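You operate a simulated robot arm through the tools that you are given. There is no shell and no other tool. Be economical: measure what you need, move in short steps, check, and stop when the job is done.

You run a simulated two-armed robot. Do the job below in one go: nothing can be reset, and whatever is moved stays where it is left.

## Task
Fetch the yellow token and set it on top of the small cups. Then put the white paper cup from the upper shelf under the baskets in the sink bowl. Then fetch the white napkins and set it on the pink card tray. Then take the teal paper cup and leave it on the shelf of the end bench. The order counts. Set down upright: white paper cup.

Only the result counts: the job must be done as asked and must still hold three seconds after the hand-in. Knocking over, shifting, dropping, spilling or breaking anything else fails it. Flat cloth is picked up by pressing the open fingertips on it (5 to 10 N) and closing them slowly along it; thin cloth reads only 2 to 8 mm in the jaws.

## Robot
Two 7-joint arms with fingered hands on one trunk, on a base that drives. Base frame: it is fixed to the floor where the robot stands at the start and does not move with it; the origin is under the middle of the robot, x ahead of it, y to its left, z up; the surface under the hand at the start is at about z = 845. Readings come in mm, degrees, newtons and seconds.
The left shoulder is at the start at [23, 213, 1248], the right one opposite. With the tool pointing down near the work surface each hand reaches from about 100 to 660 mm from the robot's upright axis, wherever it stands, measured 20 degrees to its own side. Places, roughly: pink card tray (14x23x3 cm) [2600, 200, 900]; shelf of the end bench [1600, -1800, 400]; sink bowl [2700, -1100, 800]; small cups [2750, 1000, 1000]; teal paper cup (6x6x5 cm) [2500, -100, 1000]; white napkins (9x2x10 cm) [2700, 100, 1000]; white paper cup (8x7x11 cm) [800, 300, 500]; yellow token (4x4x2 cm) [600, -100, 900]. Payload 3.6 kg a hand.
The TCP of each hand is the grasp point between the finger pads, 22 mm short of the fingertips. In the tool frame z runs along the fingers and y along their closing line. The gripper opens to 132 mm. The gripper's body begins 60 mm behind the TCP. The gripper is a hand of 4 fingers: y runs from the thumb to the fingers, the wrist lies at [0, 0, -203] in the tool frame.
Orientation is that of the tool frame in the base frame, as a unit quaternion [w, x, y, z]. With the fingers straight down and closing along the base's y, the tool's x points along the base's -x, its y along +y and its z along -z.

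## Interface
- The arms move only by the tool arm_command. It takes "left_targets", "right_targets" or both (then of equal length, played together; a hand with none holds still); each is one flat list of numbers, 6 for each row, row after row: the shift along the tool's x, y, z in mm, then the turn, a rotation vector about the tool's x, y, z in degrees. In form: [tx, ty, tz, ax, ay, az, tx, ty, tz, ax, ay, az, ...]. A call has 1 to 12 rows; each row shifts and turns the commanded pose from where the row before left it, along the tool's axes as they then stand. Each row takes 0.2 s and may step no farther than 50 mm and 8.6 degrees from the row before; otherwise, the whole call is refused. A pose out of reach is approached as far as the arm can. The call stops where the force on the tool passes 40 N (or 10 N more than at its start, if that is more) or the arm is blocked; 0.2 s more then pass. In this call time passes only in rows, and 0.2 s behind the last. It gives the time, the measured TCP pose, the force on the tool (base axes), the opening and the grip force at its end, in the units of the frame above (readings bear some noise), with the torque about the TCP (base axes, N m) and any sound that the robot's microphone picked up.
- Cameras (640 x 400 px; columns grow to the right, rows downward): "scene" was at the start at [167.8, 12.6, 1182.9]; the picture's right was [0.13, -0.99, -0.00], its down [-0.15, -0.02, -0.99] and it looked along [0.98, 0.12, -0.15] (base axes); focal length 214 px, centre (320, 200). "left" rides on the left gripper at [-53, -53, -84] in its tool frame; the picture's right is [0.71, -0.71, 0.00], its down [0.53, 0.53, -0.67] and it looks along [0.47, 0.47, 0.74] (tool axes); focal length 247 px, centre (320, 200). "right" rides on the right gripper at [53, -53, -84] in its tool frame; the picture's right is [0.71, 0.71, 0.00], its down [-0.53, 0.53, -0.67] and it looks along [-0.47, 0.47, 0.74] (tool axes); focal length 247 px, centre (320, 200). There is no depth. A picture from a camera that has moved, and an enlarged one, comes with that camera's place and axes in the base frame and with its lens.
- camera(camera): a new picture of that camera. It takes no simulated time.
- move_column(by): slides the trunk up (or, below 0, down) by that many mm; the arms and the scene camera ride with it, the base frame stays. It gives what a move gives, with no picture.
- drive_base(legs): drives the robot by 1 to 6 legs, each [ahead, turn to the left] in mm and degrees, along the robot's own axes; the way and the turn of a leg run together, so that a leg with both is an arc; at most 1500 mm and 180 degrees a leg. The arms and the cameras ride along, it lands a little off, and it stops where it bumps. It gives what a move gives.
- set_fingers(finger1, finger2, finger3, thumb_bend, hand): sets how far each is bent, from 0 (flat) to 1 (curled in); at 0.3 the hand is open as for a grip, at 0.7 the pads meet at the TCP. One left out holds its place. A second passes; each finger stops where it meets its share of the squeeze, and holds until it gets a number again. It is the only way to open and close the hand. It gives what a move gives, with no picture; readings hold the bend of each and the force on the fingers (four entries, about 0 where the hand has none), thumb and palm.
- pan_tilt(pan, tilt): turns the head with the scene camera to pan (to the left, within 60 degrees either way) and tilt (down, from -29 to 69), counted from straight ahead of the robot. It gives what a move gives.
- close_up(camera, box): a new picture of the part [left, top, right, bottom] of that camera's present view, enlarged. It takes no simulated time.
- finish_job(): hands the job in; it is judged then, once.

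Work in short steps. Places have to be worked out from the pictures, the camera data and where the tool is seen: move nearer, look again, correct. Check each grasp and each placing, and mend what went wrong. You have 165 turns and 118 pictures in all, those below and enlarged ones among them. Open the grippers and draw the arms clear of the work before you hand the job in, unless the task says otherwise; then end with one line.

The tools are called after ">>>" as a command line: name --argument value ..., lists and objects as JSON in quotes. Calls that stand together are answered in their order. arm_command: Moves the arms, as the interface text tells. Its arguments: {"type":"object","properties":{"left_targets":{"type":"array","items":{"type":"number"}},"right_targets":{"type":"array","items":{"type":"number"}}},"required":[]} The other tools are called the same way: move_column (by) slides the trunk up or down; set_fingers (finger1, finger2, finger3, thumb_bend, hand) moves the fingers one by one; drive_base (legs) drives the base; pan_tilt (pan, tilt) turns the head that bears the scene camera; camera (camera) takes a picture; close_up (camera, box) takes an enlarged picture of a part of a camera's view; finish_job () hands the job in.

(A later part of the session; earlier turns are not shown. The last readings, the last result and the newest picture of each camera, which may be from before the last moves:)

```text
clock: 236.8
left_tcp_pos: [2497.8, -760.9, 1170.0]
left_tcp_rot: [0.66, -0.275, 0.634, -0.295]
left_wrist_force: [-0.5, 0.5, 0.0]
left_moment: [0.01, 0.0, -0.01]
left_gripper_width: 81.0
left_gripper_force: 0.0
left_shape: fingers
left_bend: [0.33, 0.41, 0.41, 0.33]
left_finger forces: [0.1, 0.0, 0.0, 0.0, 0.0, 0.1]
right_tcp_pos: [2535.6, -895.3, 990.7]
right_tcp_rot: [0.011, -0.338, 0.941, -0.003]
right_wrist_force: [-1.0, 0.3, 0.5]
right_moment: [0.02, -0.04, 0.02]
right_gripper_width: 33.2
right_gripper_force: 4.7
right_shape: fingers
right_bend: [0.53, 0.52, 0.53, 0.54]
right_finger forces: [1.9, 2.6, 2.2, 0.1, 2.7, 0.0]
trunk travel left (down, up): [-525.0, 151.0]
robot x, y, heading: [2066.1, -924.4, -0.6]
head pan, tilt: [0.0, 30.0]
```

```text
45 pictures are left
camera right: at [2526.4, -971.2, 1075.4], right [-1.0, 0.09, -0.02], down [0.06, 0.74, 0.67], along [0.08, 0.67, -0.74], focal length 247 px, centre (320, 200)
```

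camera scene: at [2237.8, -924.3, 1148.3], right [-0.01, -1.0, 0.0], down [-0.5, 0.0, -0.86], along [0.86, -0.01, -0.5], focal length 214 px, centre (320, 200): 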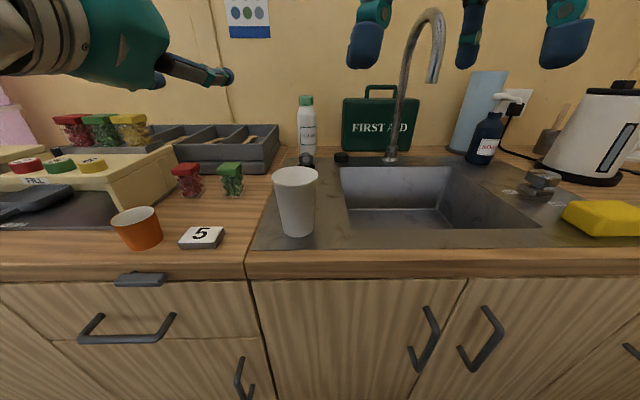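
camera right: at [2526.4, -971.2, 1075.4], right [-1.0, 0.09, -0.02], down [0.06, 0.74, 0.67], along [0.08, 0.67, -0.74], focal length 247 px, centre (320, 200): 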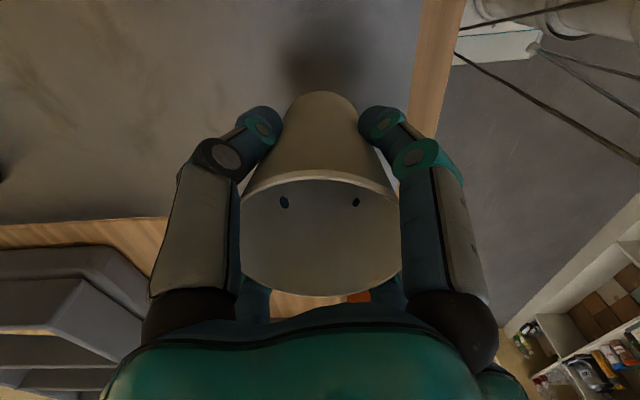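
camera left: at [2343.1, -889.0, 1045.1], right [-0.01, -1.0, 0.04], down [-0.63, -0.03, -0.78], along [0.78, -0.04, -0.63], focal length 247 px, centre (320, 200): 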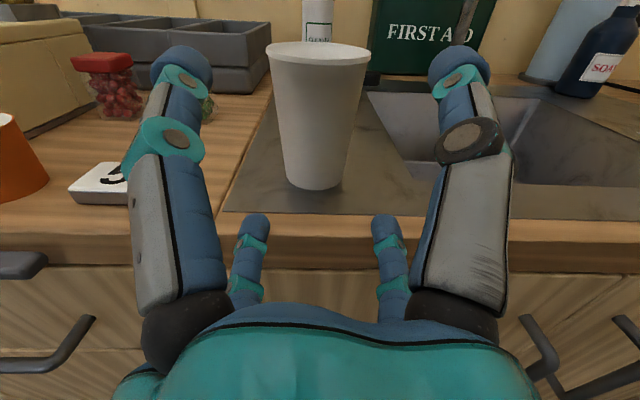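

Even contact all round. Firm slightly and lift.

>>> set_fingers --hand "right" --finger1 0.58 --finger2 0.58 --finger3 0.58 --thumb_bend 0.58

>>> arm_command --right_targets '[0, 0, -20, 0, 0, 0, 0, 0, -30, 0, 0, 0]'

>>> camera --camera "scene"

```text
clock: 237.8
left_tcp_pos: [2497.2, -760.5, 1170.5]
left_tcp_rot: [0.66, -0.275, 0.634, -0.295]
left_wrist_force: [0.0, -0.6, -0.9]
left_moment: [0.02, -0.01, 0.0]
left_gripper_width: 80.7
left_gripper_force: 0.2
left_shape: fingers
left_bend: [0.33, 0.41, 0.41, 0.33]
left_finger forces: [0.0, 0.0, 0.0, 0.1, 0.1, 0.1]
right_tcp_pos: [2535.0, -895.4, 992.9]
right_tcp_rot: [0.01, -0.339, 0.941, -0.003]
right_wrist_force: [0.6, -0.3, -0.1]
right_moment: [0.0, -0.01, -0.02]
right_gripper_width: 32.7
right_gripper_force: 6.4
right_shape: fingers
right_bend: [0.53, 0.52, 0.53, 0.54]
right_finger forces: [2.6, 3.2, 2.8, 0.0, 3.6, 0.1]
trunk travel left (down, up): [-525.0, 151.0]
robot x, y, heading: [2068.3, -924.4, -0.5]
head pan, tilt: [0.0, 30.0]
```

```text
clock: 238.4
left_tcp_pos: [2497.3, -760.9, 1169.5]
left_tcp_rot: [0.661, -0.274, 0.633, -0.295]
left_wrist_force: [0.2, 0.0, 0.2]
left_moment: [0.01, 0.05, 0.0]
left_gripper_width: 80.9
left_gripper_force: 0.0
left_shape: fingers
left_bend: [0.33, 0.41, 0.41, 0.33]
left_finger forces: [0.0, 0.1, 0.0, 0.1, 0.0, 0.0]
right_tcp_pos: [2535.9, -889.5, 1042.7]
right_tcp_rot: [0.011, -0.338, 0.941, -0.002]
right_wrist_force: [-0.1, 0.9, -0.4]
right_moment: [0.01, 0.01, 0.01]
right_gripper_width: 32.7
right_gripper_force: 6.5
right_shape: fingers
right_bend: [0.53, 0.52, 0.53, 0.54]
right_finger forces: [2.7, 3.2, 2.8, 0.0, 3.7, 0.0]
trunk travel left (down, up): [-525.0, 151.0]
robot x, y, heading: [2069.5, -927.3, -0.3]
head pan, tilt: [0.0, 30.0]
```

```text
44 pictures are left
camera scene: at [2235.9, -924.2, 1148.7], right [-0.01, -1.0, 0.0], down [-0.5, 0.0, -0.87], along [0.87, -0.01, -0.5], focal length 214 px, centre (320, 200)
```

scene: 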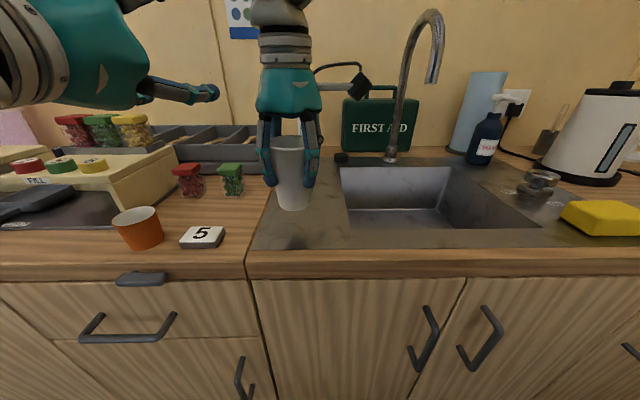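

The cup is up and held upright. Move it over the bowl at about [2660, -1075].

>>> arm_command --right_targets '[4.5, -44.4, 0, 0, 0, 0, 4.5, -44.4, 0, 0, 0, 0, 4.5, -44.4, 0, 0, 0, 0, 4.5, -44.4, 0, 0, 0, 0, 4.5, -44.4, 0, 0, 0, 0]'

>>> camera --camera "scene"

```text
clock: 239.6
left_tcp_pos: [2498.8, -761.3, 1170.7]
left_tcp_rot: [0.66, -0.275, 0.633, -0.296]
left_wrist_force: [0.3, -0.6, 0.0]
left_moment: [0.0, 0.0, 0.01]
left_gripper_width: 80.7
left_gripper_force: 0.2
left_shape: fingers
left_bend: [0.33, 0.41, 0.41, 0.33]
left_finger forces: [0.0, 0.1, 0.0, 0.1, 0.0, 0.1]
right_tcp_pos: [2661.8, -1080.5, 1047.4]
right_tcp_rot: [0.009, -0.339, 0.941, -0.003]
right_wrist_force: [-0.6, 0.1, 0.3]
right_moment: [0.0, 0.0, 0.02]
right_gripper_width: 32.6
right_gripper_force: 6.0
right_shape: fingers
right_bend: [0.53, 0.52, 0.53, 0.54]
right_finger forces: [2.6, 3.3, 2.7, 0.1, 3.6, 0.1]
trunk travel left (down, up): [-525.0, 151.0]
robot x, y, heading: [2070.8, -925.7, -0.5]
head pan, tilt: [0.0, 30.0]
```

```text
43 pictures are left
camera scene: at [2236.6, -924.7, 1148.6], right [-0.01, -1.0, 0.0], down [-0.5, 0.01, -0.87], along [0.87, -0.01, -0.5], focal length 214 px, centre (320, 200)
```

scene: 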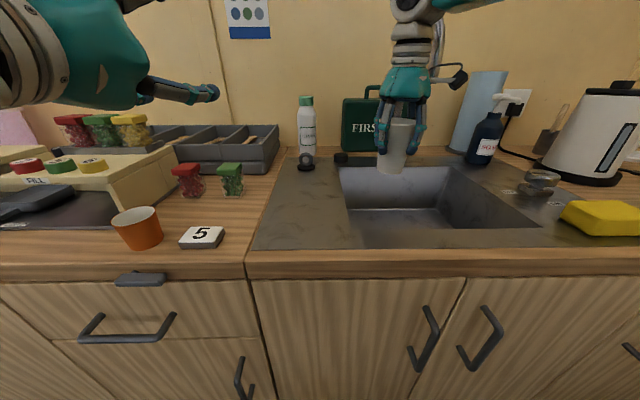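

Lower into the bowl, most of the way.

>>> arm_command --right_targets '[0, 0, 40, 0, 0, 0, 0, 0, 40, 0, 0, 0, 0, 0, 40, 0, 0, 0, 0, 0, 40, 0, 0, 0, 0, 0, 15, 0, 0, 0]'

>>> camera --camera "scene"

```text
clock: 240.8
left_tcp_pos: [2496.0, -759.9, 1170.1]
left_tcp_rot: [0.66, -0.275, 0.633, -0.295]
left_wrist_force: [-0.2, -0.1, -0.5]
left_moment: [-0.02, 0.03, 0.02]
left_gripper_width: 81.0
left_gripper_force: 0.0
left_shape: fingers
left_bend: [0.33, 0.41, 0.41, 0.33]
left_finger forces: [0.0, 0.0, 0.0, 0.0, 0.1, 0.0]
right_tcp_pos: [2662.7, -1076.8, 868.7]
right_tcp_rot: [0.01, -0.339, 0.941, -0.003]
right_wrist_force: [0.2, 0.2, 0.2]
right_moment: [0.01, -0.03, -0.03]
right_gripper_width: 32.5
right_gripper_force: 6.1
right_shape: fingers
right_bend: [0.53, 0.52, 0.53, 0.54]
right_finger forces: [2.5, 3.1, 2.9, 0.1, 3.6, 0.0]
trunk travel left (down, up): [-525.0, 151.0]
robot x, y, heading: [2070.4, -925.3, -0.5]
head pan, tilt: [0.0, 30.0]
```

```text
42 pictures are left
camera scene: at [2236.2, -924.3, 1148.6], right [-0.01, -1.0, 0.0], down [-0.5, 0.0, -0.87], along [0.87, -0.01, -0.5], focal length 214 px, centre (320, 200)
```

scene: 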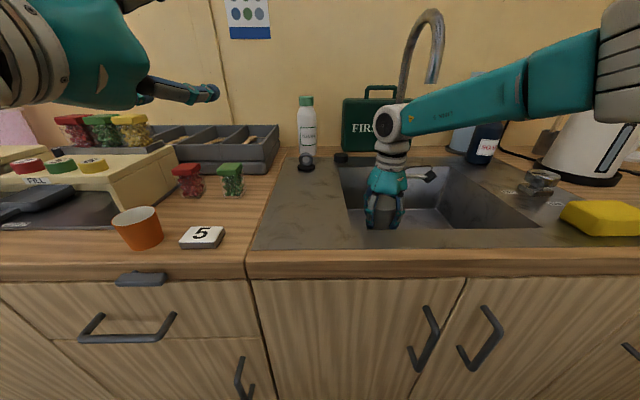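

Inside the bowl with no contact yet; lower in small steps until force appears.

>>> arm_command --right_targets '[0, 0, 5, 0, 0, 0, 0, 0, 5, 0, 0, 0, 0, 0, 5, 0, 0, 0]'

```text
clock: 241.6
left_tcp_pos: [2497.9, -761.1, 1170.8]
left_tcp_rot: [0.66, -0.274, 0.634, -0.296]
left_wrist_force: [-0.8, 0.2, -0.3]
left_moment: [0.02, -0.01, -0.01]
left_gripper_width: 80.9
left_gripper_force: 0.1
left_shape: fingers
left_bend: [0.33, 0.41, 0.41, 0.33]
left_finger forces: [0.0, 0.1, 0.0, 0.0, 0.0, 0.1]
right_tcp_pos: [2664.6, -1076.8, 854.9]
right_tcp_rot: [0.01, -0.339, 0.941, -0.003]
right_wrist_force: [1.6, 1.2, -0.4]
right_moment: [-0.01, 0.01, 0.0]
right_gripper_width: 32.4
right_gripper_force: 6.3
right_shape: fingers
right_bend: [0.53, 0.52, 0.53, 0.54]
right_finger forces: [2.5, 3.3, 2.7, 0.0, 3.5, 0.0]
trunk travel left (down, up): [-525.0, 151.0]
robot x, y, heading: [2068.2, -929.6, -0.6]
head pan, tilt: [0.0, 30.0]
```

>>> arm_command --right_targets '[0, 0, 4, 0, 0, 0, 0, 0, 4, 0, 0, 0, 0, 0, 4, 0, 0, 0]'

>>> camera --camera "right"

```text
clock: 242.4
left_tcp_pos: [2497.9, -760.6, 1170.5]
left_tcp_rot: [0.661, -0.274, 0.634, -0.296]
left_wrist_force: [0.3, -0.6, 0.6]
left_moment: [0.01, 0.0, 0.01]
left_gripper_width: 81.1
left_gripper_force: 0.1
left_shape: fingers
left_bend: [0.33, 0.41, 0.41, 0.33]
left_finger forces: [0.1, 0.0, 0.1, 0.0, 0.1, 0.1]
right_tcp_pos: [2662.0, -1078.6, 843.8]
right_tcp_rot: [0.01, -0.338, 0.941, -0.003]
right_wrist_force: [1.4, -0.4, 3.0]
right_moment: [-0.01, 0.0, 0.01]
right_gripper_width: 29.9
right_gripper_force: 5.0
right_shape: fingers
right_bend: [0.54, 0.54, 0.54, 0.55]
right_finger forces: [2.1, 2.8, 2.4, 0.0, 2.9, 0.1]
trunk travel left (down, up): [-525.0, 151.0]
robot x, y, heading: [2067.9, -926.3, -0.5]
head pan, tilt: [0.0, 30.0]
```

```text
41 pictures are left
camera right: at [2653.3, -1153.2, 927.0], right [-1.0, 0.09, -0.02], down [0.06, 0.74, 0.67], along [0.08, 0.67, -0.74], focal length 247 px, centre (320, 200)
```

right: 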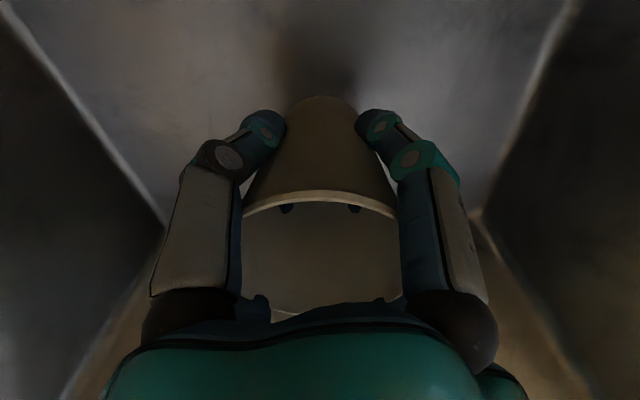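

The cup is on the bowl's bottom (3 N, digits sliding down it). Open and raise.

>>> set_fingers --hand "right" --finger1 0.42 --finger2 0.42 --finger3 0.42 --thumb_bend 0.42

>>> set_fingers --hand "right" --finger1 0.31 --finger2 0.31 --finger3 0.31 --thumb_bend 0.31

>>> arm_command --right_targets '[0, 0, -20, 0, 0, 0, 0, 0, -30, 0, 0, 0, 0, 0, -45, 0, 0, 0, 0, 0, -45, 0, 0, 0, 0, 0, -45, 0, 0, 0, 0, 0, -45, 0, 0, 0]'

>>> camera --camera "right"

```text
clock: 243.4
left_tcp_pos: [2496.4, -759.8, 1170.0]
left_tcp_rot: [0.661, -0.274, 0.633, -0.295]
left_wrist_force: [-0.3, 0.9, 0.0]
left_moment: [0.01, 0.0, 0.0]
left_gripper_width: 81.0
left_gripper_force: 0.1
left_shape: fingers
left_bend: [0.33, 0.41, 0.41, 0.33]
left_finger forces: [0.0, 0.0, 0.0, 0.0, 0.0, 0.0]
right_tcp_pos: [2662.7, -1078.6, 843.8]
right_tcp_rot: [0.01, -0.338, 0.941, -0.002]
right_wrist_force: [0.6, -0.2, 0.1]
right_moment: [-0.01, -0.01, 0.0]
right_gripper_width: 59.5
right_gripper_force: 0.0
right_shape: fingers
right_bend: [0.42, 0.42, 0.42, 0.42]
right_finger forces: [0.0, 0.0, 0.0, 0.1, 0.0, 0.0]
trunk travel left (down, up): [-525.0, 151.0]
robot x, y, heading: [2069.8, -923.2, -0.6]
head pan, tilt: [0.0, 30.0]
```

```text
clock: 244.4
left_tcp_pos: [2498.2, -761.1, 1169.8]
left_tcp_rot: [0.66, -0.274, 0.634, -0.296]
left_wrist_force: [0.4, 0.0, -0.3]
left_moment: [-0.01, 0.0, 0.04]
left_gripper_width: 81.1
left_gripper_force: 0.1
left_shape: fingers
left_bend: [0.33, 0.41, 0.41, 0.33]
left_finger forces: [0.0, 0.1, 0.0, 0.0, 0.0, 0.0]
right_tcp_pos: [2661.3, -1077.7, 842.9]
right_tcp_rot: [0.011, -0.339, 0.941, -0.003]
right_wrist_force: [0.3, -0.9, 0.4]
right_moment: [0.01, -0.03, -0.01]
right_gripper_width: 85.1
right_gripper_force: 0.1
right_shape: fingers
right_bend: [0.31, 0.31, 0.31, 0.31]
right_finger forces: [0.0, 0.0, 0.0, 0.0, 0.0, 0.0]
trunk travel left (down, up): [-525.0, 151.0]
robot x, y, heading: [2070.5, -928.8, -0.6]
head pan, tilt: [0.0, 30.0]
```

```text
clock: 245.8
left_tcp_pos: [2497.5, -761.3, 1169.4]
left_tcp_rot: [0.661, -0.275, 0.633, -0.296]
left_wrist_force: [0.3, -0.4, -0.1]
left_moment: [-0.03, -0.02, -0.02]
left_gripper_width: 81.2
left_gripper_force: 0.0
left_shape: fingers
left_bend: [0.33, 0.41, 0.41, 0.33]
left_finger forces: [0.0, 0.0, 0.1, 0.0, 0.1, 0.0]
right_tcp_pos: [2657.5, -1077.7, 1072.6]
right_tcp_rot: [0.01, -0.339, 0.941, -0.003]
right_wrist_force: [-0.4, 0.4, 0.9]
right_moment: [0.02, 0.01, -0.01]
right_gripper_width: 85.6
right_gripper_force: 0.1
right_shape: fingers
right_bend: [0.31, 0.31, 0.31, 0.31]
right_finger forces: [0.0, 0.1, 0.1, 0.1, 0.1, 0.0]
trunk travel left (down, up): [-525.0, 151.0]
robot x, y, heading: [2070.2, -926.2, -0.5]
head pan, tilt: [0.0, 30.0]
```

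```text
40 pictures are left
camera right: at [2648.5, -1152.3, 1155.6], right [-1.0, 0.09, -0.02], down [0.06, 0.74, 0.67], along [0.08, 0.67, -0.74], focal length 247 px, centre (320, 200)
```

right: 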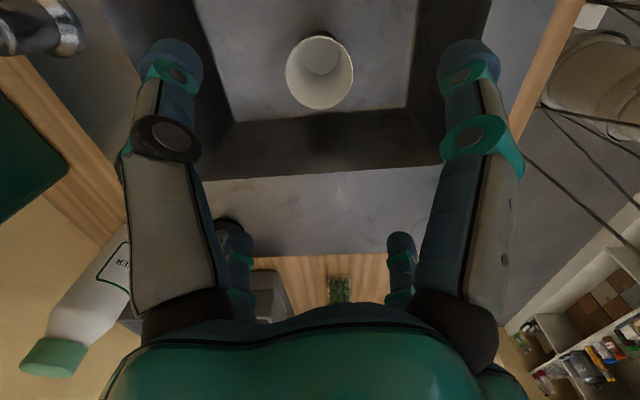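

The cup stands upright in the bowl. Next the napkins: I'll retract the right arm, back off, and return the left hand to pointing down while turning.

>>> arm_command --right_targets '[34, 32, -10, 0, 0, 0, 34, 32, -15, 0, 0, 0, 34, 32, -15, 0, 0, 0, 34, 32, -15, 0, 0, 0, 34, 32, -15, 0, 0, 0]'

>>> drive_base --legs '[[-420, 0], [0, 22], [0, 22]]'

>>> arm_command --left_targets '[0, 0, 0, 0, 0, 7.5, 0, 0, 0, 0, 0, 7.5, 0, 0, 0, 0, 0, 7.5, 0, 0, 0, 0, 0, 7.5, 0, 0, 0, 0, 0, 7.5, 0, 0, 0, 0, 0, 7.5]'

>>> arm_command --left_targets '[0, 0, 0, 0, 8.2, 0, 0, 0, 0, 0, 8.2, 0, 0, 0, 0, 0, 8.2, 0, 0, 0, 0, 0, 8.2, 0, 0, 0, 0, 0, 8.2, 0, 0, 0, 0, 0, 8.2, 0, 0, 0, 0, 0, 8.2, 0, 0, 0, 0, 0, 8.2, 0, 0, 0, 0, 0, 8.2, 0, 0, 0, 0, 0, 8.2, 0, 0, 0, 0, 0, 8.2, 0]'

>>> drive_base --legs '[[0, 22], [0, 22]]'

```text
clock: 247.0
left_tcp_pos: [2496.5, -760.7, 1169.8]
left_tcp_rot: [0.661, -0.275, 0.633, -0.295]
left_wrist_force: [0.3, 0.4, -0.3]
left_moment: [-0.01, -0.02, -0.01]
left_gripper_width: 80.7
left_gripper_force: 0.2
left_shape: fingers
left_bend: [0.33, 0.41, 0.41, 0.33]
left_finger forces: [0.1, 0.0, 0.0, 0.0, 0.0, 0.0]
right_tcp_pos: [2424.4, -1060.6, 1137.9]
right_tcp_rot: [0.01, -0.338, 0.941, -0.003]
right_wrist_force: [0.0, -0.8, -0.2]
right_moment: [0.02, -0.01, 0.03]
right_gripper_width: 85.3
right_gripper_force: 0.0
right_shape: fingers
right_bend: [0.31, 0.31, 0.31, 0.31]
right_finger forces: [0.0, 0.0, 0.0, 0.0, 0.1, 0.0]
trunk travel left (down, up): [-525.0, 151.0]
robot x, y, heading: [2072.6, -925.7, -0.3]
head pan, tilt: [0.0, 30.0]
```

```text
clock: 251.8
left_tcp_pos: [1874.4, -519.5, 1167.6]
left_tcp_rot: [0.723, -0.476, 0.498, -0.051]
left_wrist_force: [-1.4, 0.8, 0.1]
left_moment: [-0.03, 0.02, -0.03]
left_gripper_width: 80.9
left_gripper_force: 0.1
left_shape: fingers
left_bend: [0.33, 0.41, 0.41, 0.33]
left_finger forces: [0.0, 0.1, 0.1, 0.0, 0.1, 0.0]
right_tcp_pos: [2004.6, -796.4, 1137.2]
right_tcp_rot: [0.009, -0.638, 0.77, -0.001]
right_wrist_force: [0.2, -0.8, -0.5]
right_moment: [-0.01, -0.01, 0.0]
right_gripper_width: 85.3
right_gripper_force: 0.0
right_shape: fingers
right_bend: [0.31, 0.31, 0.31, 0.31]
right_finger forces: [0.0, 0.0, 0.1, 0.1, 0.0, 0.1]
trunk travel left (down, up): [-525.0, 151.0]
robot x, y, heading: [1662.2, -945.2, 39.8]
head pan, tilt: [0.0, 30.0]
stopped in leg 3: the robot was blocked; the commanded pose is now the measured one
```

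```text
clock: 253.2
left_tcp_pos: [1876.1, -522.1, 1167.9]
left_tcp_rot: [0.687, -0.246, 0.643, 0.231]
left_wrist_force: [-0.9, 1.1, 0.8]
left_moment: [-0.05, 0.01, 0.01]
left_gripper_width: 80.9
left_gripper_force: 0.0
left_shape: fingers
left_bend: [0.33, 0.41, 0.41, 0.33]
left_finger forces: [0.0, 0.1, 0.0, 0.1, 0.0, 0.0]
right_tcp_pos: [2006.8, -798.7, 1137.3]
right_tcp_rot: [0.011, -0.637, 0.771, 0.001]
right_wrist_force: [-0.1, -0.2, -0.3]
right_moment: [-0.01, -0.01, -0.04]
right_gripper_width: 85.5
right_gripper_force: 0.0
right_shape: fingers
right_bend: [0.31, 0.31, 0.31, 0.31]
right_finger forces: [0.0, 0.0, 0.0, 0.0, 0.1, 0.0]
trunk travel left (down, up): [-525.0, 151.0]
robot x, y, heading: [1661.9, -946.3, 39.9]
head pan, tilt: [0.0, 30.0]
```

```text
clock: 255.6
left_tcp_pos: [1886.3, -507.7, 1152.7]
left_tcp_rot: [0.029, -0.337, 0.941, -0.014]
left_wrist_force: [0.0, 0.5, 0.6]
left_moment: [0.01, 0.03, -0.01]
left_gripper_width: 80.8
left_gripper_force: 0.1
left_shape: fingers
left_bend: [0.33, 0.41, 0.41, 0.33]
left_finger forces: [0.1, 0.0, 0.0, 0.0, 0.1, 0.0]
left hand out of reach, approached as far as the arm can: row 1, 2
right_tcp_pos: [2006.5, -798.1, 1136.5]
right_tcp_rot: [0.01, -0.637, 0.771, 0.0]
right_wrist_force: [0.0, -0.1, -0.2]
right_moment: [0.01, 0.0, 0.02]
right_gripper_width: 85.7
right_gripper_force: 0.1
right_shape: fingers
right_bend: [0.31, 0.31, 0.31, 0.31]
right_finger forces: [0.1, 0.0, 0.1, 0.0, 0.0, 0.0]
trunk travel left (down, up): [-525.0, 151.0]
robot x, y, heading: [1667.0, -942.0, 40.2]
head pan, tilt: [0.0, 30.0]
```

```text
clock: 258.4
left_tcp_pos: [1512.1, -475.7, 1153.1]
left_tcp_rot: [0.034, -0.672, 0.739, 0.001]
left_wrist_force: [-1.2, -0.3, 0.1]
left_moment: [0.02, -0.01, -0.01]
left_gripper_width: 81.1
left_gripper_force: 0.1
left_shape: fingers
left_bend: [0.33, 0.41, 0.41, 0.33]
left_finger forces: [0.0, 0.0, 0.0, 0.0, 0.0, 0.1]
right_tcp_pos: [1802.2, -596.2, 1137.0]
right_tcp_rot: [-0.01, 0.884, -0.467, -0.005]
right_wrist_force: [0.2, 0.3, 0.6]
right_moment: [-0.01, 0.0, 0.0]
right_gripper_width: 85.5
right_gripper_force: 0.0
right_shape: fingers
right_bend: [0.31, 0.31, 0.31, 0.31]
right_finger forces: [0.0, 0.0, 0.0, 0.0, 0.0, 0.0]
trunk travel left (down, up): [-525.0, 151.0]
robot x, y, heading: [1700.2, -942.0, 84.6]
head pan, tilt: [0.0, 30.0]
```

Drive up the aisle to y≈60, turn to face the back counter, and look.

>>> drive_base --legs '[[1000, 0], [0, -22], [0, -21]]'

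>>> drive_base --legs '[[0, -22], [0, -20]]'

>>> pan_tilt --pan 0 --tilt 15

>>> camera --camera "scene"

>>> close_up --camera "scene" --box '[180, 130, 460, 260]'

```text
clock: 266.0
left_tcp_pos: [1969.5, 533.8, 1153.8]
left_tcp_rot: [0.032, -0.357, 0.933, -0.012]
left_wrist_force: [-0.2, 0.5, -0.5]
left_moment: [-0.03, 0.0, 0.0]
left_gripper_width: 80.7
left_gripper_force: 0.1
left_shape: fingers
left_bend: [0.33, 0.41, 0.41, 0.33]
left_finger forces: [0.0, 0.0, 0.0, 0.1, 0.0, 0.0]
right_tcp_pos: [2102.4, 248.0, 1138.4]
right_tcp_rot: [0.009, -0.652, 0.758, 0.0]
right_wrist_force: [-0.4, -0.4, 0.3]
right_moment: [-0.01, 0.05, -0.03]
right_gripper_width: 85.7
right_gripper_force: 0.1
right_shape: fingers
right_bend: [0.31, 0.31, 0.31, 0.31]
right_finger forces: [0.1, 0.0, 0.0, 0.0, 0.0, 0.1]
trunk travel left (down, up): [-525.0, 151.0]
robot x, y, heading: [1766.7, 84.7, 41.8]
head pan, tilt: [0.0, 30.0]
```

```text
clock: 268.7
left_tcp_pos: [2217.5, 280.8, 1154.0]
left_tcp_rot: [0.024, 0.005, 0.999, -0.023]
left_wrist_force: [-0.4, 0.3, -0.2]
left_moment: [-0.02, -0.01, 0.0]
left_gripper_width: 81.1
left_gripper_force: 0.1
left_shape: fingers
left_bend: [0.33, 0.41, 0.41, 0.33]
left_finger forces: [0.1, 0.0, 0.0, 0.0, 0.0, 0.0]
right_tcp_pos: [2124.6, -18.1, 1137.8]
right_tcp_rot: [0.011, -0.335, 0.942, -0.003]
right_wrist_force: [-0.2, 0.3, -0.3]
right_moment: [0.0, 0.04, -0.02]
right_gripper_width: 85.5
right_gripper_force: 0.0
right_shape: fingers
right_bend: [0.31, 0.31, 0.31, 0.31]
right_finger forces: [0.0, 0.0, 0.0, 0.0, 0.0, 0.0]
trunk travel left (down, up): [-525.0, 151.0]
robot x, y, heading: [1766.7, 123.5, 0.1]
head pan, tilt: [0.0, 30.0]
```

```text
clock: 269.5
left_tcp_pos: [2216.0, 283.3, 1154.6]
left_tcp_rot: [0.025, 0.004, 0.999, -0.023]
left_wrist_force: [0.2, 0.6, 1.1]
left_moment: [-0.01, 0.0, -0.01]
left_gripper_width: 81.1
left_gripper_force: 0.1
left_shape: fingers
left_bend: [0.33, 0.41, 0.41, 0.33]
left_finger forces: [0.0, 0.1, 0.0, 0.0, 0.0, 0.0]
right_tcp_pos: [2121.7, -16.3, 1138.1]
right_tcp_rot: [0.01, -0.335, 0.942, -0.005]
right_wrist_force: [0.1, 0.9, 0.2]
right_moment: [-0.05, -0.02, 0.03]
right_gripper_width: 85.6
right_gripper_force: 0.1
right_shape: fingers
right_bend: [0.31, 0.31, 0.31, 0.31]
right_finger forces: [0.0, 0.0, 0.0, 0.0, 0.0, 0.0]
trunk travel left (down, up): [-525.0, 151.0]
robot x, y, heading: [1766.6, 121.6, -0.0]
head pan, tilt: [0.0, 15.0]
```

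```text
39 pictures are left
camera scene: at [1936.2, 127.0, 1172.8], right [0.0, -1.0, 0.0], down [-0.26, 0.0, -0.97], along [0.97, 0.0, -0.26], focal length 214 px, centre (320, 200)
```

scene: 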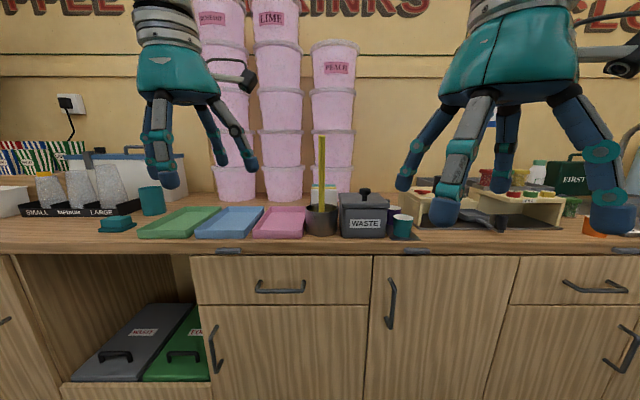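

```text
2.29 times, centred on (320, 195) of scene
camera zoom: at [1936.2, 127.0, 1172.8], right [0.0, -1.0, 0.0], down [-0.26, 0.0, -0.97], along [0.97, 0.0, -0.26], focal length 490 px, centre (320, 211)
```

zoom: 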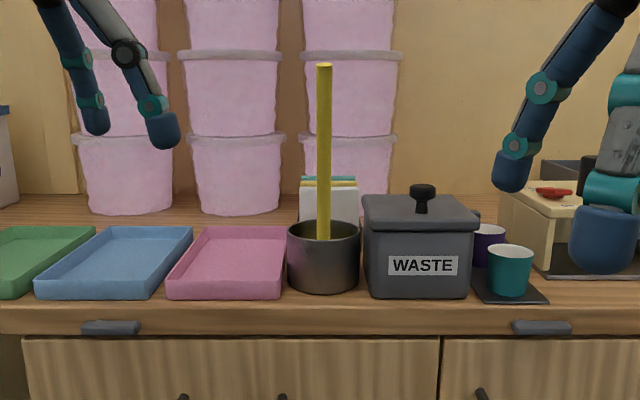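

Pink tray centre ≈[2610, 240]; the white napkins stand behind the pot with a tall stick (stick at ≈[2545, 123], top ≈1190) at ≈[2646, 115]. To keep the right forearm clear of the stick I'll shift the robot to y≈380 with the column raised.

>>> move_column --by 145

>>> drive_base --legs '[[0, 22], [0, 20], [370, 0]]'

>>> drive_base --legs '[[0, -22], [0, -20]]'

>>> pan_tilt --pan -20 --tilt 28

>>> camera --camera "scene"

```text
clock: 271.2
left_tcp_pos: [2217.4, 281.0, 1298.3]
left_tcp_rot: [0.025, 0.004, 0.999, -0.022]
left_wrist_force: [0.2, 0.2, 0.4]
left_moment: [-0.02, -0.01, 0.01]
left_gripper_width: 81.1
left_gripper_force: 0.1
left_shape: fingers
left_bend: [0.33, 0.41, 0.41, 0.33]
left_finger forces: [0.0, 0.0, 0.1, 0.0, 0.0, 0.1]
right_tcp_pos: [2124.1, -19.0, 1284.7]
right_tcp_rot: [0.009, -0.334, 0.942, -0.003]
right_wrist_force: [-0.3, -0.4, 0.5]
right_moment: [0.02, 0.04, 0.01]
right_gripper_width: 85.6
right_gripper_force: 0.0
right_shape: fingers
right_bend: [0.31, 0.31, 0.31, 0.31]
right_finger forces: [0.0, 0.1, 0.1, 0.1, 0.1, 0.0]
trunk travel left (down, up): [-670.0, 6.0]
robot x, y, heading: [1770.2, 120.4, 0.1]
head pan, tilt: [0.0, 15.0]
```

```text
clock: 275.9
left_tcp_pos: [2265.2, 793.0, 1299.7]
left_tcp_rot: [0.032, -0.355, 0.934, -0.013]
left_wrist_force: [-0.9, -0.1, 0.4]
left_moment: [-0.03, 0.0, 0.03]
left_gripper_width: 81.0
left_gripper_force: 0.0
left_shape: fingers
left_bend: [0.33, 0.41, 0.41, 0.33]
left_finger forces: [0.0, 0.0, 0.1, 0.0, 0.1, 0.0]
right_tcp_pos: [2397.2, 505.8, 1285.1]
right_tcp_rot: [0.01, -0.651, 0.759, 0.0]
right_wrist_force: [-0.5, 0.9, -0.5]
right_moment: [0.0, -0.01, 0.02]
right_gripper_width: 85.5
right_gripper_force: 0.1
right_shape: fingers
right_bend: [0.31, 0.31, 0.31, 0.31]
right_finger forces: [0.1, 0.0, 0.0, 0.0, 0.0, 0.0]
trunk travel left (down, up): [-670.0, 6.0]
robot x, y, heading: [2049.6, 358.2, 41.9]
head pan, tilt: [0.0, 15.0]
```

```text
clock: 278.6
left_tcp_pos: [2501.4, 535.2, 1299.5]
left_tcp_rot: [0.025, 0.003, 0.999, -0.023]
left_wrist_force: [-0.5, -0.1, -0.5]
left_moment: [-0.01, 0.0, 0.02]
left_gripper_width: 81.1
left_gripper_force: 0.1
left_shape: fingers
left_bend: [0.33, 0.41, 0.41, 0.33]
left_finger forces: [0.0, 0.0, 0.0, 0.0, 0.0, 0.1]
right_tcp_pos: [2408.0, 234.8, 1284.5]
right_tcp_rot: [0.009, -0.335, 0.942, -0.003]
right_wrist_force: [0.1, -0.1, 0.0]
right_moment: [-0.01, -0.02, -0.02]
right_gripper_width: 85.4
right_gripper_force: 0.2
right_shape: fingers
right_bend: [0.31, 0.31, 0.31, 0.31]
right_finger forces: [0.1, 0.0, 0.1, 0.1, 0.0, 0.0]
trunk travel left (down, up): [-670.0, 6.0]
robot x, y, heading: [2046.9, 394.8, 0.6]
head pan, tilt: [0.0, 15.0]
```

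```text
clock: 279.4
left_tcp_pos: [2499.4, 536.8, 1300.6]
left_tcp_rot: [0.024, 0.003, 0.999, -0.023]
left_wrist_force: [-0.9, -0.5, -1.1]
left_moment: [-0.01, -0.02, 0.01]
left_gripper_width: 81.1
left_gripper_force: 0.1
left_shape: fingers
left_bend: [0.33, 0.41, 0.41, 0.33]
left_finger forces: [0.0, 0.1, 0.1, 0.0, 0.0, 0.0]
right_tcp_pos: [2405.9, 237.2, 1284.4]
right_tcp_rot: [0.01, -0.335, 0.942, -0.005]
right_wrist_force: [-0.6, 0.2, -0.2]
right_moment: [-0.06, -0.02, 0.0]
right_gripper_width: 85.5
right_gripper_force: 0.0
right_shape: fingers
right_bend: [0.31, 0.31, 0.31, 0.31]
right_finger forces: [0.1, 0.0, 0.1, 0.0, 0.1, 0.1]
trunk travel left (down, up): [-670.0, 6.0]
robot x, y, heading: [2052.1, 395.1, 0.7]
head pan, tilt: [-20.0, 28.0]
```

```text
37 pictures are left
camera scene: at [2212.0, 369.8, 1297.5], right [-0.33, -0.94, 0.0], down [-0.44, 0.15, -0.88], along [0.83, -0.29, -0.47], focal length 214 px, centre (320, 200)
```

scene: 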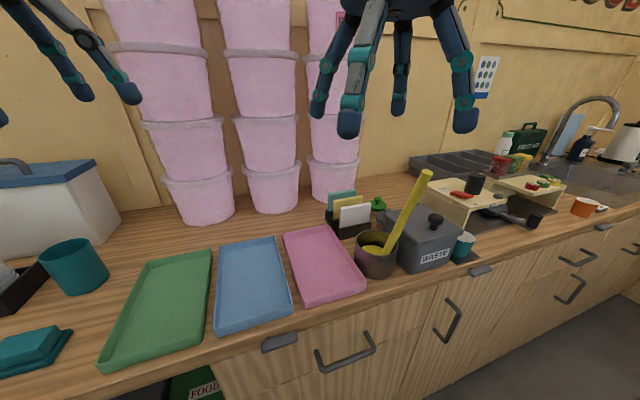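

Good view: the napkins sit in a three-slot black holder, white in front. Zoom in.

>>> close_up --camera "scene" --box '[270, 160, 450, 310]'

```text
2.67 times, centred on (360, 235) of scene
camera zoom: at [2212.0, 369.8, 1297.5], right [-0.33, -0.94, 0.0], down [-0.44, 0.15, -0.88], along [0.83, -0.29, -0.47], focal length 572 px, centre (213, 107)
```

zoom: 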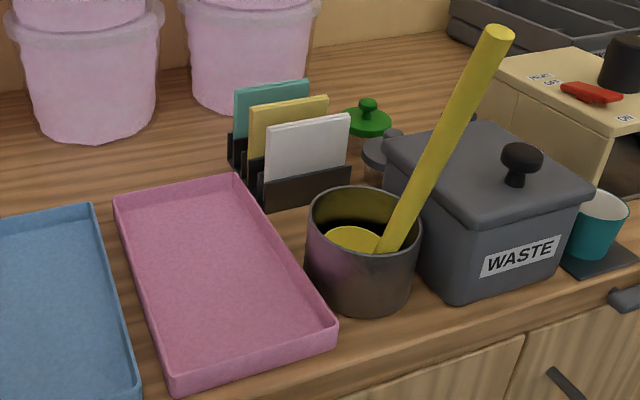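

White napkins' top centre ≈[2651, 115, 1016], yellow pack ~43 mm behind. The stick leans toward the front, clear of it. I'll turn the right hand so it closes along x and move above the napkins.

>>> arm_command --right_targets '[0, 0, 0, 0, 0, -8.5, 0, 0, 0, 0, 0, -8.5, 0, 0, 0, 0, 0, -8.5, 0, 0, 0, 0, 0, -8.5, 0, 0, 0, 0, 0, -8.5, 0, 0, 0, 0, 0, -8.5]'

>>> arm_command --right_targets '[20.3, -40, 0, 0, 0, 0, 20.3, -40, 0, 0, 0, 0, 20.3, -40, 0, 0, 0, 0, 20.3, -40, 0, 0, 0, 0, 20.3, -40, 0, 0, 0, 0, 20.3, -40, 0, 0, 0, 0, 0, 0, 40, 0, 0, 0, 0, 0, 40, 0, 0, 0, 0, 0, 40, 0, 0, 0, 0, 0, 40, 0, 0, 0]'

>>> camera --camera "right"

>>> close_up --camera "scene" --box '[270, 110, 470, 280]'

```text
clock: 280.8
left_tcp_pos: [2500.9, 535.9, 1300.2]
left_tcp_rot: [0.025, 0.004, 0.999, -0.023]
left_wrist_force: [-0.6, -0.5, -1.0]
left_moment: [0.01, 0.01, 0.02]
left_gripper_width: 81.1
left_gripper_force: 0.1
left_shape: fingers
left_bend: [0.33, 0.41, 0.41, 0.33]
left_finger forces: [0.0, 0.1, 0.0, 0.0, 0.0, 0.1]
right_tcp_pos: [2405.9, 235.5, 1285.4]
right_tcp_rot: [-0.007, 0.709, -0.705, 0.007]
right_wrist_force: [-0.9, 0.9, -0.2]
right_moment: [-0.03, -0.01, -0.01]
right_gripper_width: 85.6
right_gripper_force: 0.0
right_shape: fingers
right_bend: [0.31, 0.31, 0.31, 0.31]
right_finger forces: [0.0, 0.0, 0.0, 0.0, 0.0, 0.0]
trunk travel left (down, up): [-670.0, 6.0]
robot x, y, heading: [2052.7, 391.8, 0.6]
head pan, tilt: [-20.0, 28.0]
```

```text
clock: 283.0
left_tcp_pos: [2499.7, 536.3, 1301.1]
left_tcp_rot: [0.025, 0.003, 0.999, -0.023]
left_wrist_force: [-0.4, 0.0, 0.4]
left_moment: [0.01, 0.02, 0.04]
left_gripper_width: 81.1
left_gripper_force: 0.1
left_shape: fingers
left_bend: [0.33, 0.41, 0.41, 0.33]
left_finger forces: [0.0, 0.0, 0.0, 0.0, 0.1, 0.0]
right_tcp_pos: [2649.1, 113.1, 1125.4]
right_tcp_rot: [-0.006, 0.708, -0.706, 0.007]
right_wrist_force: [0.5, 0.2, 0.2]
right_moment: [0.02, 0.06, 0.01]
right_gripper_width: 85.8
right_gripper_force: 0.0
right_shape: fingers
right_bend: [0.31, 0.31, 0.31, 0.31]
right_finger forces: [0.1, 0.1, 0.0, 0.0, 0.1, 0.0]
trunk travel left (down, up): [-670.0, 6.0]
robot x, y, heading: [2050.0, 394.2, 0.6]
head pan, tilt: [-20.0, 28.0]
```

```text
35 pictures are left
camera right: at [2701.4, 60.5, 1210.8], right [-0.7, -0.71, -0.02], down [-0.54, 0.52, 0.66], along [-0.46, 0.47, -0.75], focal length 247 px, centre (320, 200)
```

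right: 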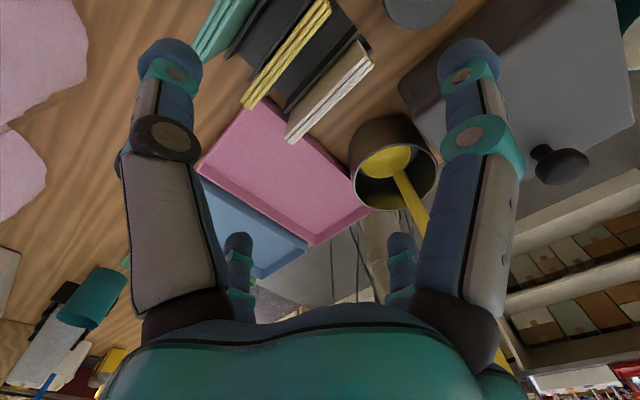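

```text
2.35 times, centred on (370, 195) of scene
camera zoom: at [2213.1, 368.4, 1297.3], right [-0.33, -0.94, 0.0], down [-0.44, 0.16, -0.88], along [0.83, -0.29, -0.47], focal length 505 px, centre (202, 212)
```

zoom: 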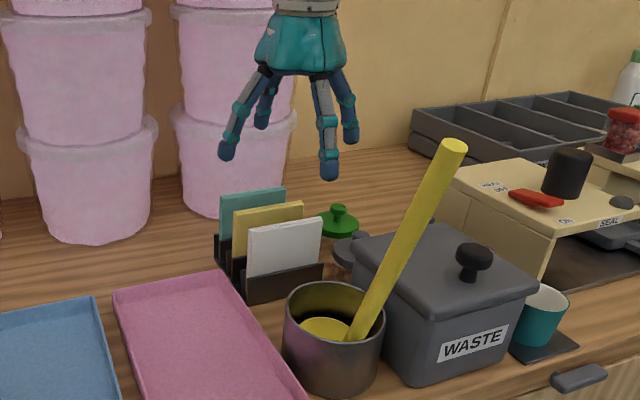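

The white pack is thin (~10–12 mm), centred at [2650, 108]; yellow is 40 mm behind. I'll pinch with thumb and the opposite digit (finger2) and keep the side digits wide; first lower to just above.

>>> set_fingers --hand "right" --finger1 0.22 --finger2 0.53 --finger3 0.22 --thumb_bend 0.53

>>> arm_command --right_targets '[5, 2, 40, 0, 0, 0, 0, 0, 38, 0, 0, 0]'

>>> camera --camera "right"

>>> close_up --camera "scene" --box '[300, 150, 420, 250]'

```text
clock: 284.0
left_tcp_pos: [2500.2, 535.9, 1300.5]
left_tcp_rot: [0.024, 0.003, 0.999, -0.023]
left_wrist_force: [-0.1, 0.0, 1.2]
left_moment: [-0.02, -0.03, -0.01]
left_gripper_width: 81.3
left_gripper_force: 0.0
left_shape: fingers
left_bend: [0.33, 0.41, 0.41, 0.33]
left_finger forces: [0.1, 0.0, 0.0, 0.1, 0.1, 0.0]
right_tcp_pos: [2649.5, 114.8, 1126.6]
right_tcp_rot: [-0.007, 0.709, -0.706, 0.008]
right_wrist_force: [-0.1, 0.6, 0.0]
right_moment: [-0.02, -0.01, 0.05]
right_gripper_width: 73.3
right_gripper_force: 0.0
right_shape: fingers
right_bend: [0.22, 0.53, 0.22, 0.53]
right_finger forces: [0.0, 0.0, 0.1, 0.0, 0.0, 0.1]
trunk travel left (down, up): [-670.0, 6.0]
robot x, y, heading: [2048.9, 394.7, 0.8]
head pan, tilt: [-20.0, 28.0]
```

```text
clock: 284.6
left_tcp_pos: [2500.4, 536.0, 1300.3]
left_tcp_rot: [0.025, 0.002, 0.999, -0.022]
left_wrist_force: [0.1, -1.2, 1.1]
left_moment: [0.0, -0.05, 0.01]
left_gripper_width: 81.0
left_gripper_force: 0.0
left_shape: fingers
left_bend: [0.33, 0.41, 0.41, 0.33]
left_finger forces: [0.0, 0.0, 0.0, 0.1, 0.0, 0.1]
right_tcp_pos: [2650.4, 108.3, 1050.9]
right_tcp_rot: [-0.008, 0.708, -0.706, 0.008]
right_wrist_force: [0.7, 0.8, -0.7]
right_moment: [0.01, 0.01, 0.01]
right_gripper_width: 73.4
right_gripper_force: 0.0
right_shape: fingers
right_bend: [0.22, 0.53, 0.22, 0.53]
right_finger forces: [0.0, 0.0, 0.1, 0.0, 0.1, 0.1]
trunk travel left (down, up): [-670.0, 6.0]
robot x, y, heading: [2049.1, 393.5, 0.5]
head pan, tilt: [-20.0, 28.0]
```

```text
33 pictures are left
camera right: at [2701.7, 55.5, 1135.5], right [-0.7, -0.71, -0.01], down [-0.54, 0.52, 0.66], along [-0.46, 0.47, -0.75], focal length 247 px, centre (320, 200)
```

right: 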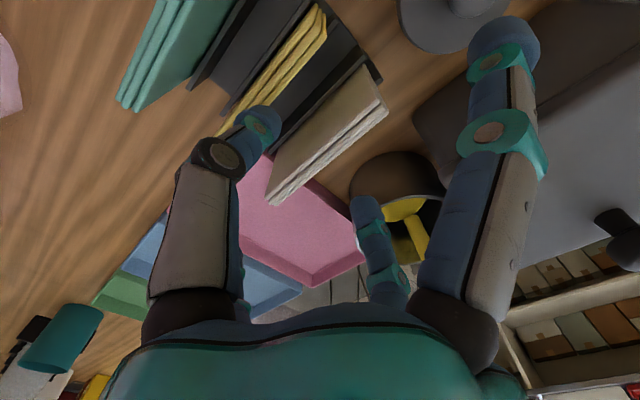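

```text
4.00 times, centred on (360, 200) of scene
camera zoom: at [2213.2, 368.9, 1297.2], right [-0.33, -0.94, 0.0], down [-0.44, 0.16, -0.88], along [0.83, -0.29, -0.47], focal length 858 px, centre (160, 200)
```

zoom: 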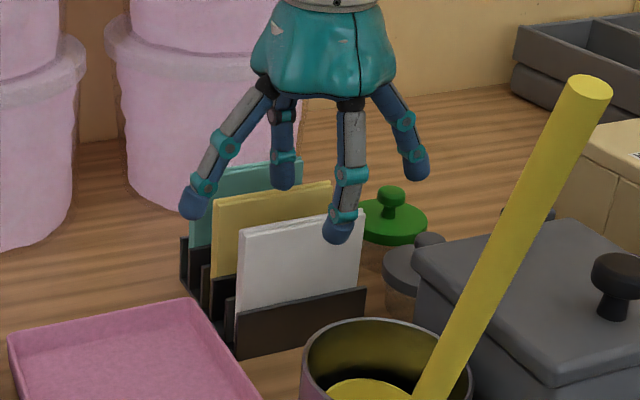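

The tips are wider than needed; narrow to ~26 mm, shift 4 mm toward me so the rear digit clears the yellow pack, and descend partway.

>>> set_fingers --hand "right" --finger2 0.645 --thumb_bend 0.645

>>> arm_command --right_targets '[-2, 4, 12, 0, 0, 0]'

>>> camera --camera "right"

```text
clock: 285.6
left_tcp_pos: [2499.7, 534.9, 1300.8]
left_tcp_rot: [0.025, 0.004, 0.999, -0.023]
left_wrist_force: [-0.4, -0.3, 0.6]
left_moment: [-0.01, 0.01, 0.03]
left_gripper_width: 81.0
left_gripper_force: 0.0
left_shape: fingers
left_bend: [0.33, 0.41, 0.41, 0.33]
left_finger forces: [0.1, 0.1, 0.1, 0.1, 0.0, 0.1]
right_tcp_pos: [2649.5, 108.1, 1051.2]
right_tcp_rot: [-0.008, 0.708, -0.706, 0.007]
right_wrist_force: [0.7, 0.3, -0.3]
right_moment: [-0.03, 0.03, 0.02]
right_gripper_width: 67.6
right_gripper_force: 0.1
right_shape: fingers
right_bend: [0.22, 0.64, 0.22, 0.64]
right_finger forces: [0.0, 0.0, 0.0, 0.0, 0.1, 0.0]
trunk travel left (down, up): [-670.0, 6.0]
robot x, y, heading: [2051.9, 393.9, 0.5]
head pan, tilt: [-20.0, 28.0]
```

```text
clock: 286.0
left_tcp_pos: [2500.4, 535.8, 1300.2]
left_tcp_rot: [0.025, 0.003, 0.999, -0.023]
left_wrist_force: [-0.2, -0.1, 0.3]
left_moment: [-0.02, -0.01, 0.03]
left_gripper_width: 80.8
left_gripper_force: 0.0
left_shape: fingers
left_bend: [0.33, 0.41, 0.41, 0.33]
left_finger forces: [0.1, 0.1, 0.0, 0.0, 0.0, 0.1]
right_tcp_pos: [2645.4, 110.7, 1039.6]
right_tcp_rot: [-0.007, 0.708, -0.706, 0.008]
right_wrist_force: [-0.2, -1.1, -0.3]
right_moment: [0.03, 0.03, 0.01]
right_gripper_width: 67.2
right_gripper_force: 0.1
right_shape: fingers
right_bend: [0.22, 0.64, 0.22, 0.64]
right_finger forces: [0.1, 0.0, 0.1, 0.0, 0.1, 0.0]
trunk travel left (down, up): [-670.0, 6.0]
robot x, y, heading: [2051.9, 396.5, 0.6]
head pan, tilt: [-20.0, 28.0]
```

```text
31 pictures are left
camera right: at [2697.6, 57.2, 1124.2], right [-0.7, -0.71, -0.02], down [-0.54, 0.52, 0.66], along [-0.46, 0.47, -0.75], focal length 247 px, centre (320, 200)
```

right: 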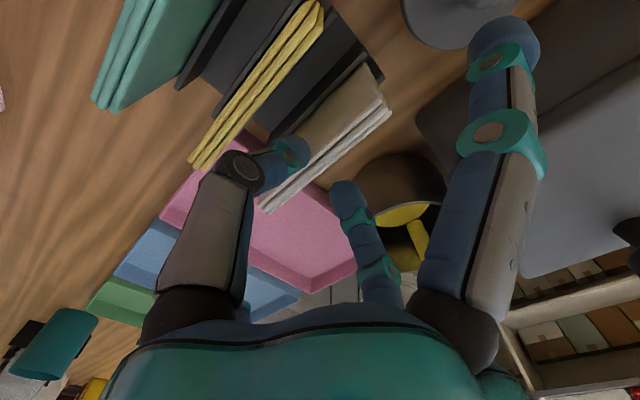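

Tips are nearly touching the pack's edges while there's ample gap to yellow; open slightly to 0.59 and descend.

>>> set_fingers --hand "right" --finger2 0.59 --thumb_bend 0.59

>>> arm_command --right_targets '[0, 0, 15, 0, 0, 0, 0, 0, 15, 0, 0, 0, 0, 0, 10, 0, 0, 0]'

>>> camera --camera "right"

```text
clock: 287.0
left_tcp_pos: [2498.2, 534.9, 1300.4]
left_tcp_rot: [0.026, 0.003, 0.999, -0.022]
left_wrist_force: [0.2, -0.6, 0.8]
left_moment: [-0.02, 0.01, -0.01]
left_gripper_width: 81.2
left_gripper_force: 0.1
left_shape: fingers
left_bend: [0.33, 0.41, 0.41, 0.33]
left_finger forces: [0.1, 0.1, 0.1, 0.1, 0.0, 0.1]
right_tcp_pos: [2646.2, 111.7, 1040.2]
right_tcp_rot: [-0.008, 0.708, -0.706, 0.008]
right_wrist_force: [-0.2, -0.2, 0.0]
right_moment: [-0.01, -0.02, 0.03]
right_gripper_width: 69.7
right_gripper_force: 0.2
right_shape: fingers
right_bend: [0.22, 0.59, 0.22, 0.59]
right_finger forces: [0.0, 0.1, 0.1, 0.1, 0.0, 0.0]
trunk travel left (down, up): [-670.0, 6.0]
robot x, y, heading: [2048.1, 395.2, 0.4]
head pan, tilt: [-20.0, 28.0]
```

```text
clock: 287.8
left_tcp_pos: [2499.7, 535.4, 1301.1]
left_tcp_rot: [0.025, 0.004, 0.999, -0.023]
left_wrist_force: [0.4, 0.2, 0.0]
left_moment: [0.01, 0.0, -0.01]
left_gripper_width: 81.0
left_gripper_force: 0.1
left_shape: fingers
left_bend: [0.33, 0.41, 0.41, 0.33]
left_finger forces: [0.0, 0.1, 0.1, 0.1, 0.0, 0.0]
right_tcp_pos: [2647.5, 110.9, 999.7]
right_tcp_rot: [-0.007, 0.708, -0.706, 0.007]
right_wrist_force: [-0.2, 0.7, -0.1]
right_moment: [-0.05, -0.01, 0.0]
right_gripper_width: 69.8
right_gripper_force: 0.2
right_shape: fingers
right_bend: [0.22, 0.59, 0.22, 0.59]
right_finger forces: [0.0, 0.0, 0.0, 0.0, 0.5, 0.0]
trunk travel left (down, up): [-670.0, 6.0]
robot x, y, heading: [2048.8, 395.6, 0.5]
head pan, tilt: [-20.0, 28.0]
```

```text
30 pictures are left
camera right: at [2698.6, 58.0, 1084.7], right [-0.7, -0.71, -0.01], down [-0.54, 0.52, 0.66], along [-0.46, 0.47, -0.75], focal length 247 px, centre (320, 200)
```

right: 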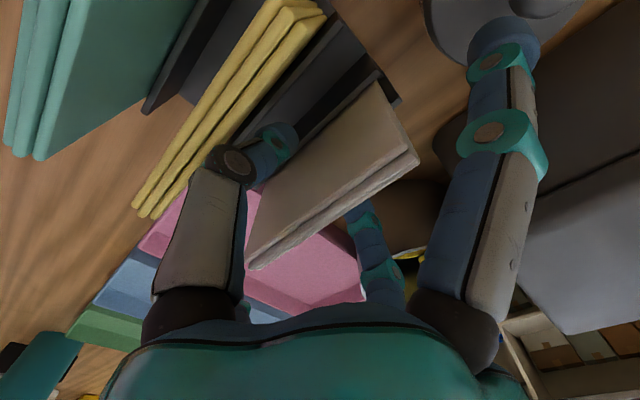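

The digits straddle the white pack. Close the pinch.

>>> set_fingers --hand "right" --finger2 0.72 --thumb_bend 0.72

>>> arm_command --right_targets '[0, 0, -5, 0, 0, 0]'

```text
clock: 288.8
left_tcp_pos: [2500.5, 535.1, 1300.3]
left_tcp_rot: [0.026, 0.002, 0.999, -0.023]
left_wrist_force: [0.1, 0.2, 0.7]
left_moment: [-0.01, 0.04, 0.0]
left_gripper_width: 81.0
left_gripper_force: 0.1
left_shape: fingers
left_bend: [0.33, 0.41, 0.41, 0.33]
left_finger forces: [0.0, 0.0, 0.1, 0.0, 0.1, 0.1]
right_tcp_pos: [2647.5, 110.8, 999.0]
right_tcp_rot: [-0.007, 0.708, -0.706, 0.008]
right_wrist_force: [0.5, 0.2, 0.7]
right_moment: [0.0, 0.01, -0.01]
right_gripper_width: 66.8
right_gripper_force: 4.1
right_shape: fingers
right_bend: [0.22, 0.67, 0.22, 0.69]
right_finger forces: [0.1, 4.1, 0.1, 0.0, 4.0, 0.0]
trunk travel left (down, up): [-670.0, 6.0]
robot x, y, heading: [2052.9, 394.9, 0.5]
head pan, tilt: [-20.0, 28.0]
```

```text
clock: 289.2
left_tcp_pos: [2501.4, 534.9, 1300.2]
left_tcp_rot: [0.025, 0.003, 0.999, -0.023]
left_wrist_force: [-0.5, 0.2, 0.5]
left_moment: [-0.02, 0.02, -0.03]
left_gripper_width: 81.0
left_gripper_force: 0.0
left_shape: fingers
left_bend: [0.33, 0.41, 0.41, 0.33]
left_finger forces: [0.0, 0.0, 0.0, 0.1, 0.0, 0.0]
right_tcp_pos: [2645.9, 112.9, 1004.3]
right_tcp_rot: [-0.008, 0.708, -0.706, 0.006]
right_wrist_force: [0.2, -0.1, 0.1]
right_moment: [0.0, 0.0, 0.01]
right_gripper_width: 66.4
right_gripper_force: 4.3
right_shape: fingers
right_bend: [0.22, 0.67, 0.22, 0.69]
right_finger forces: [0.1, 4.0, 0.0, 0.1, 4.2, 0.1]
trunk travel left (down, up): [-670.0, 6.0]
robot x, y, heading: [2052.9, 397.5, 0.5]
head pan, tilt: [-20.0, 28.0]
```

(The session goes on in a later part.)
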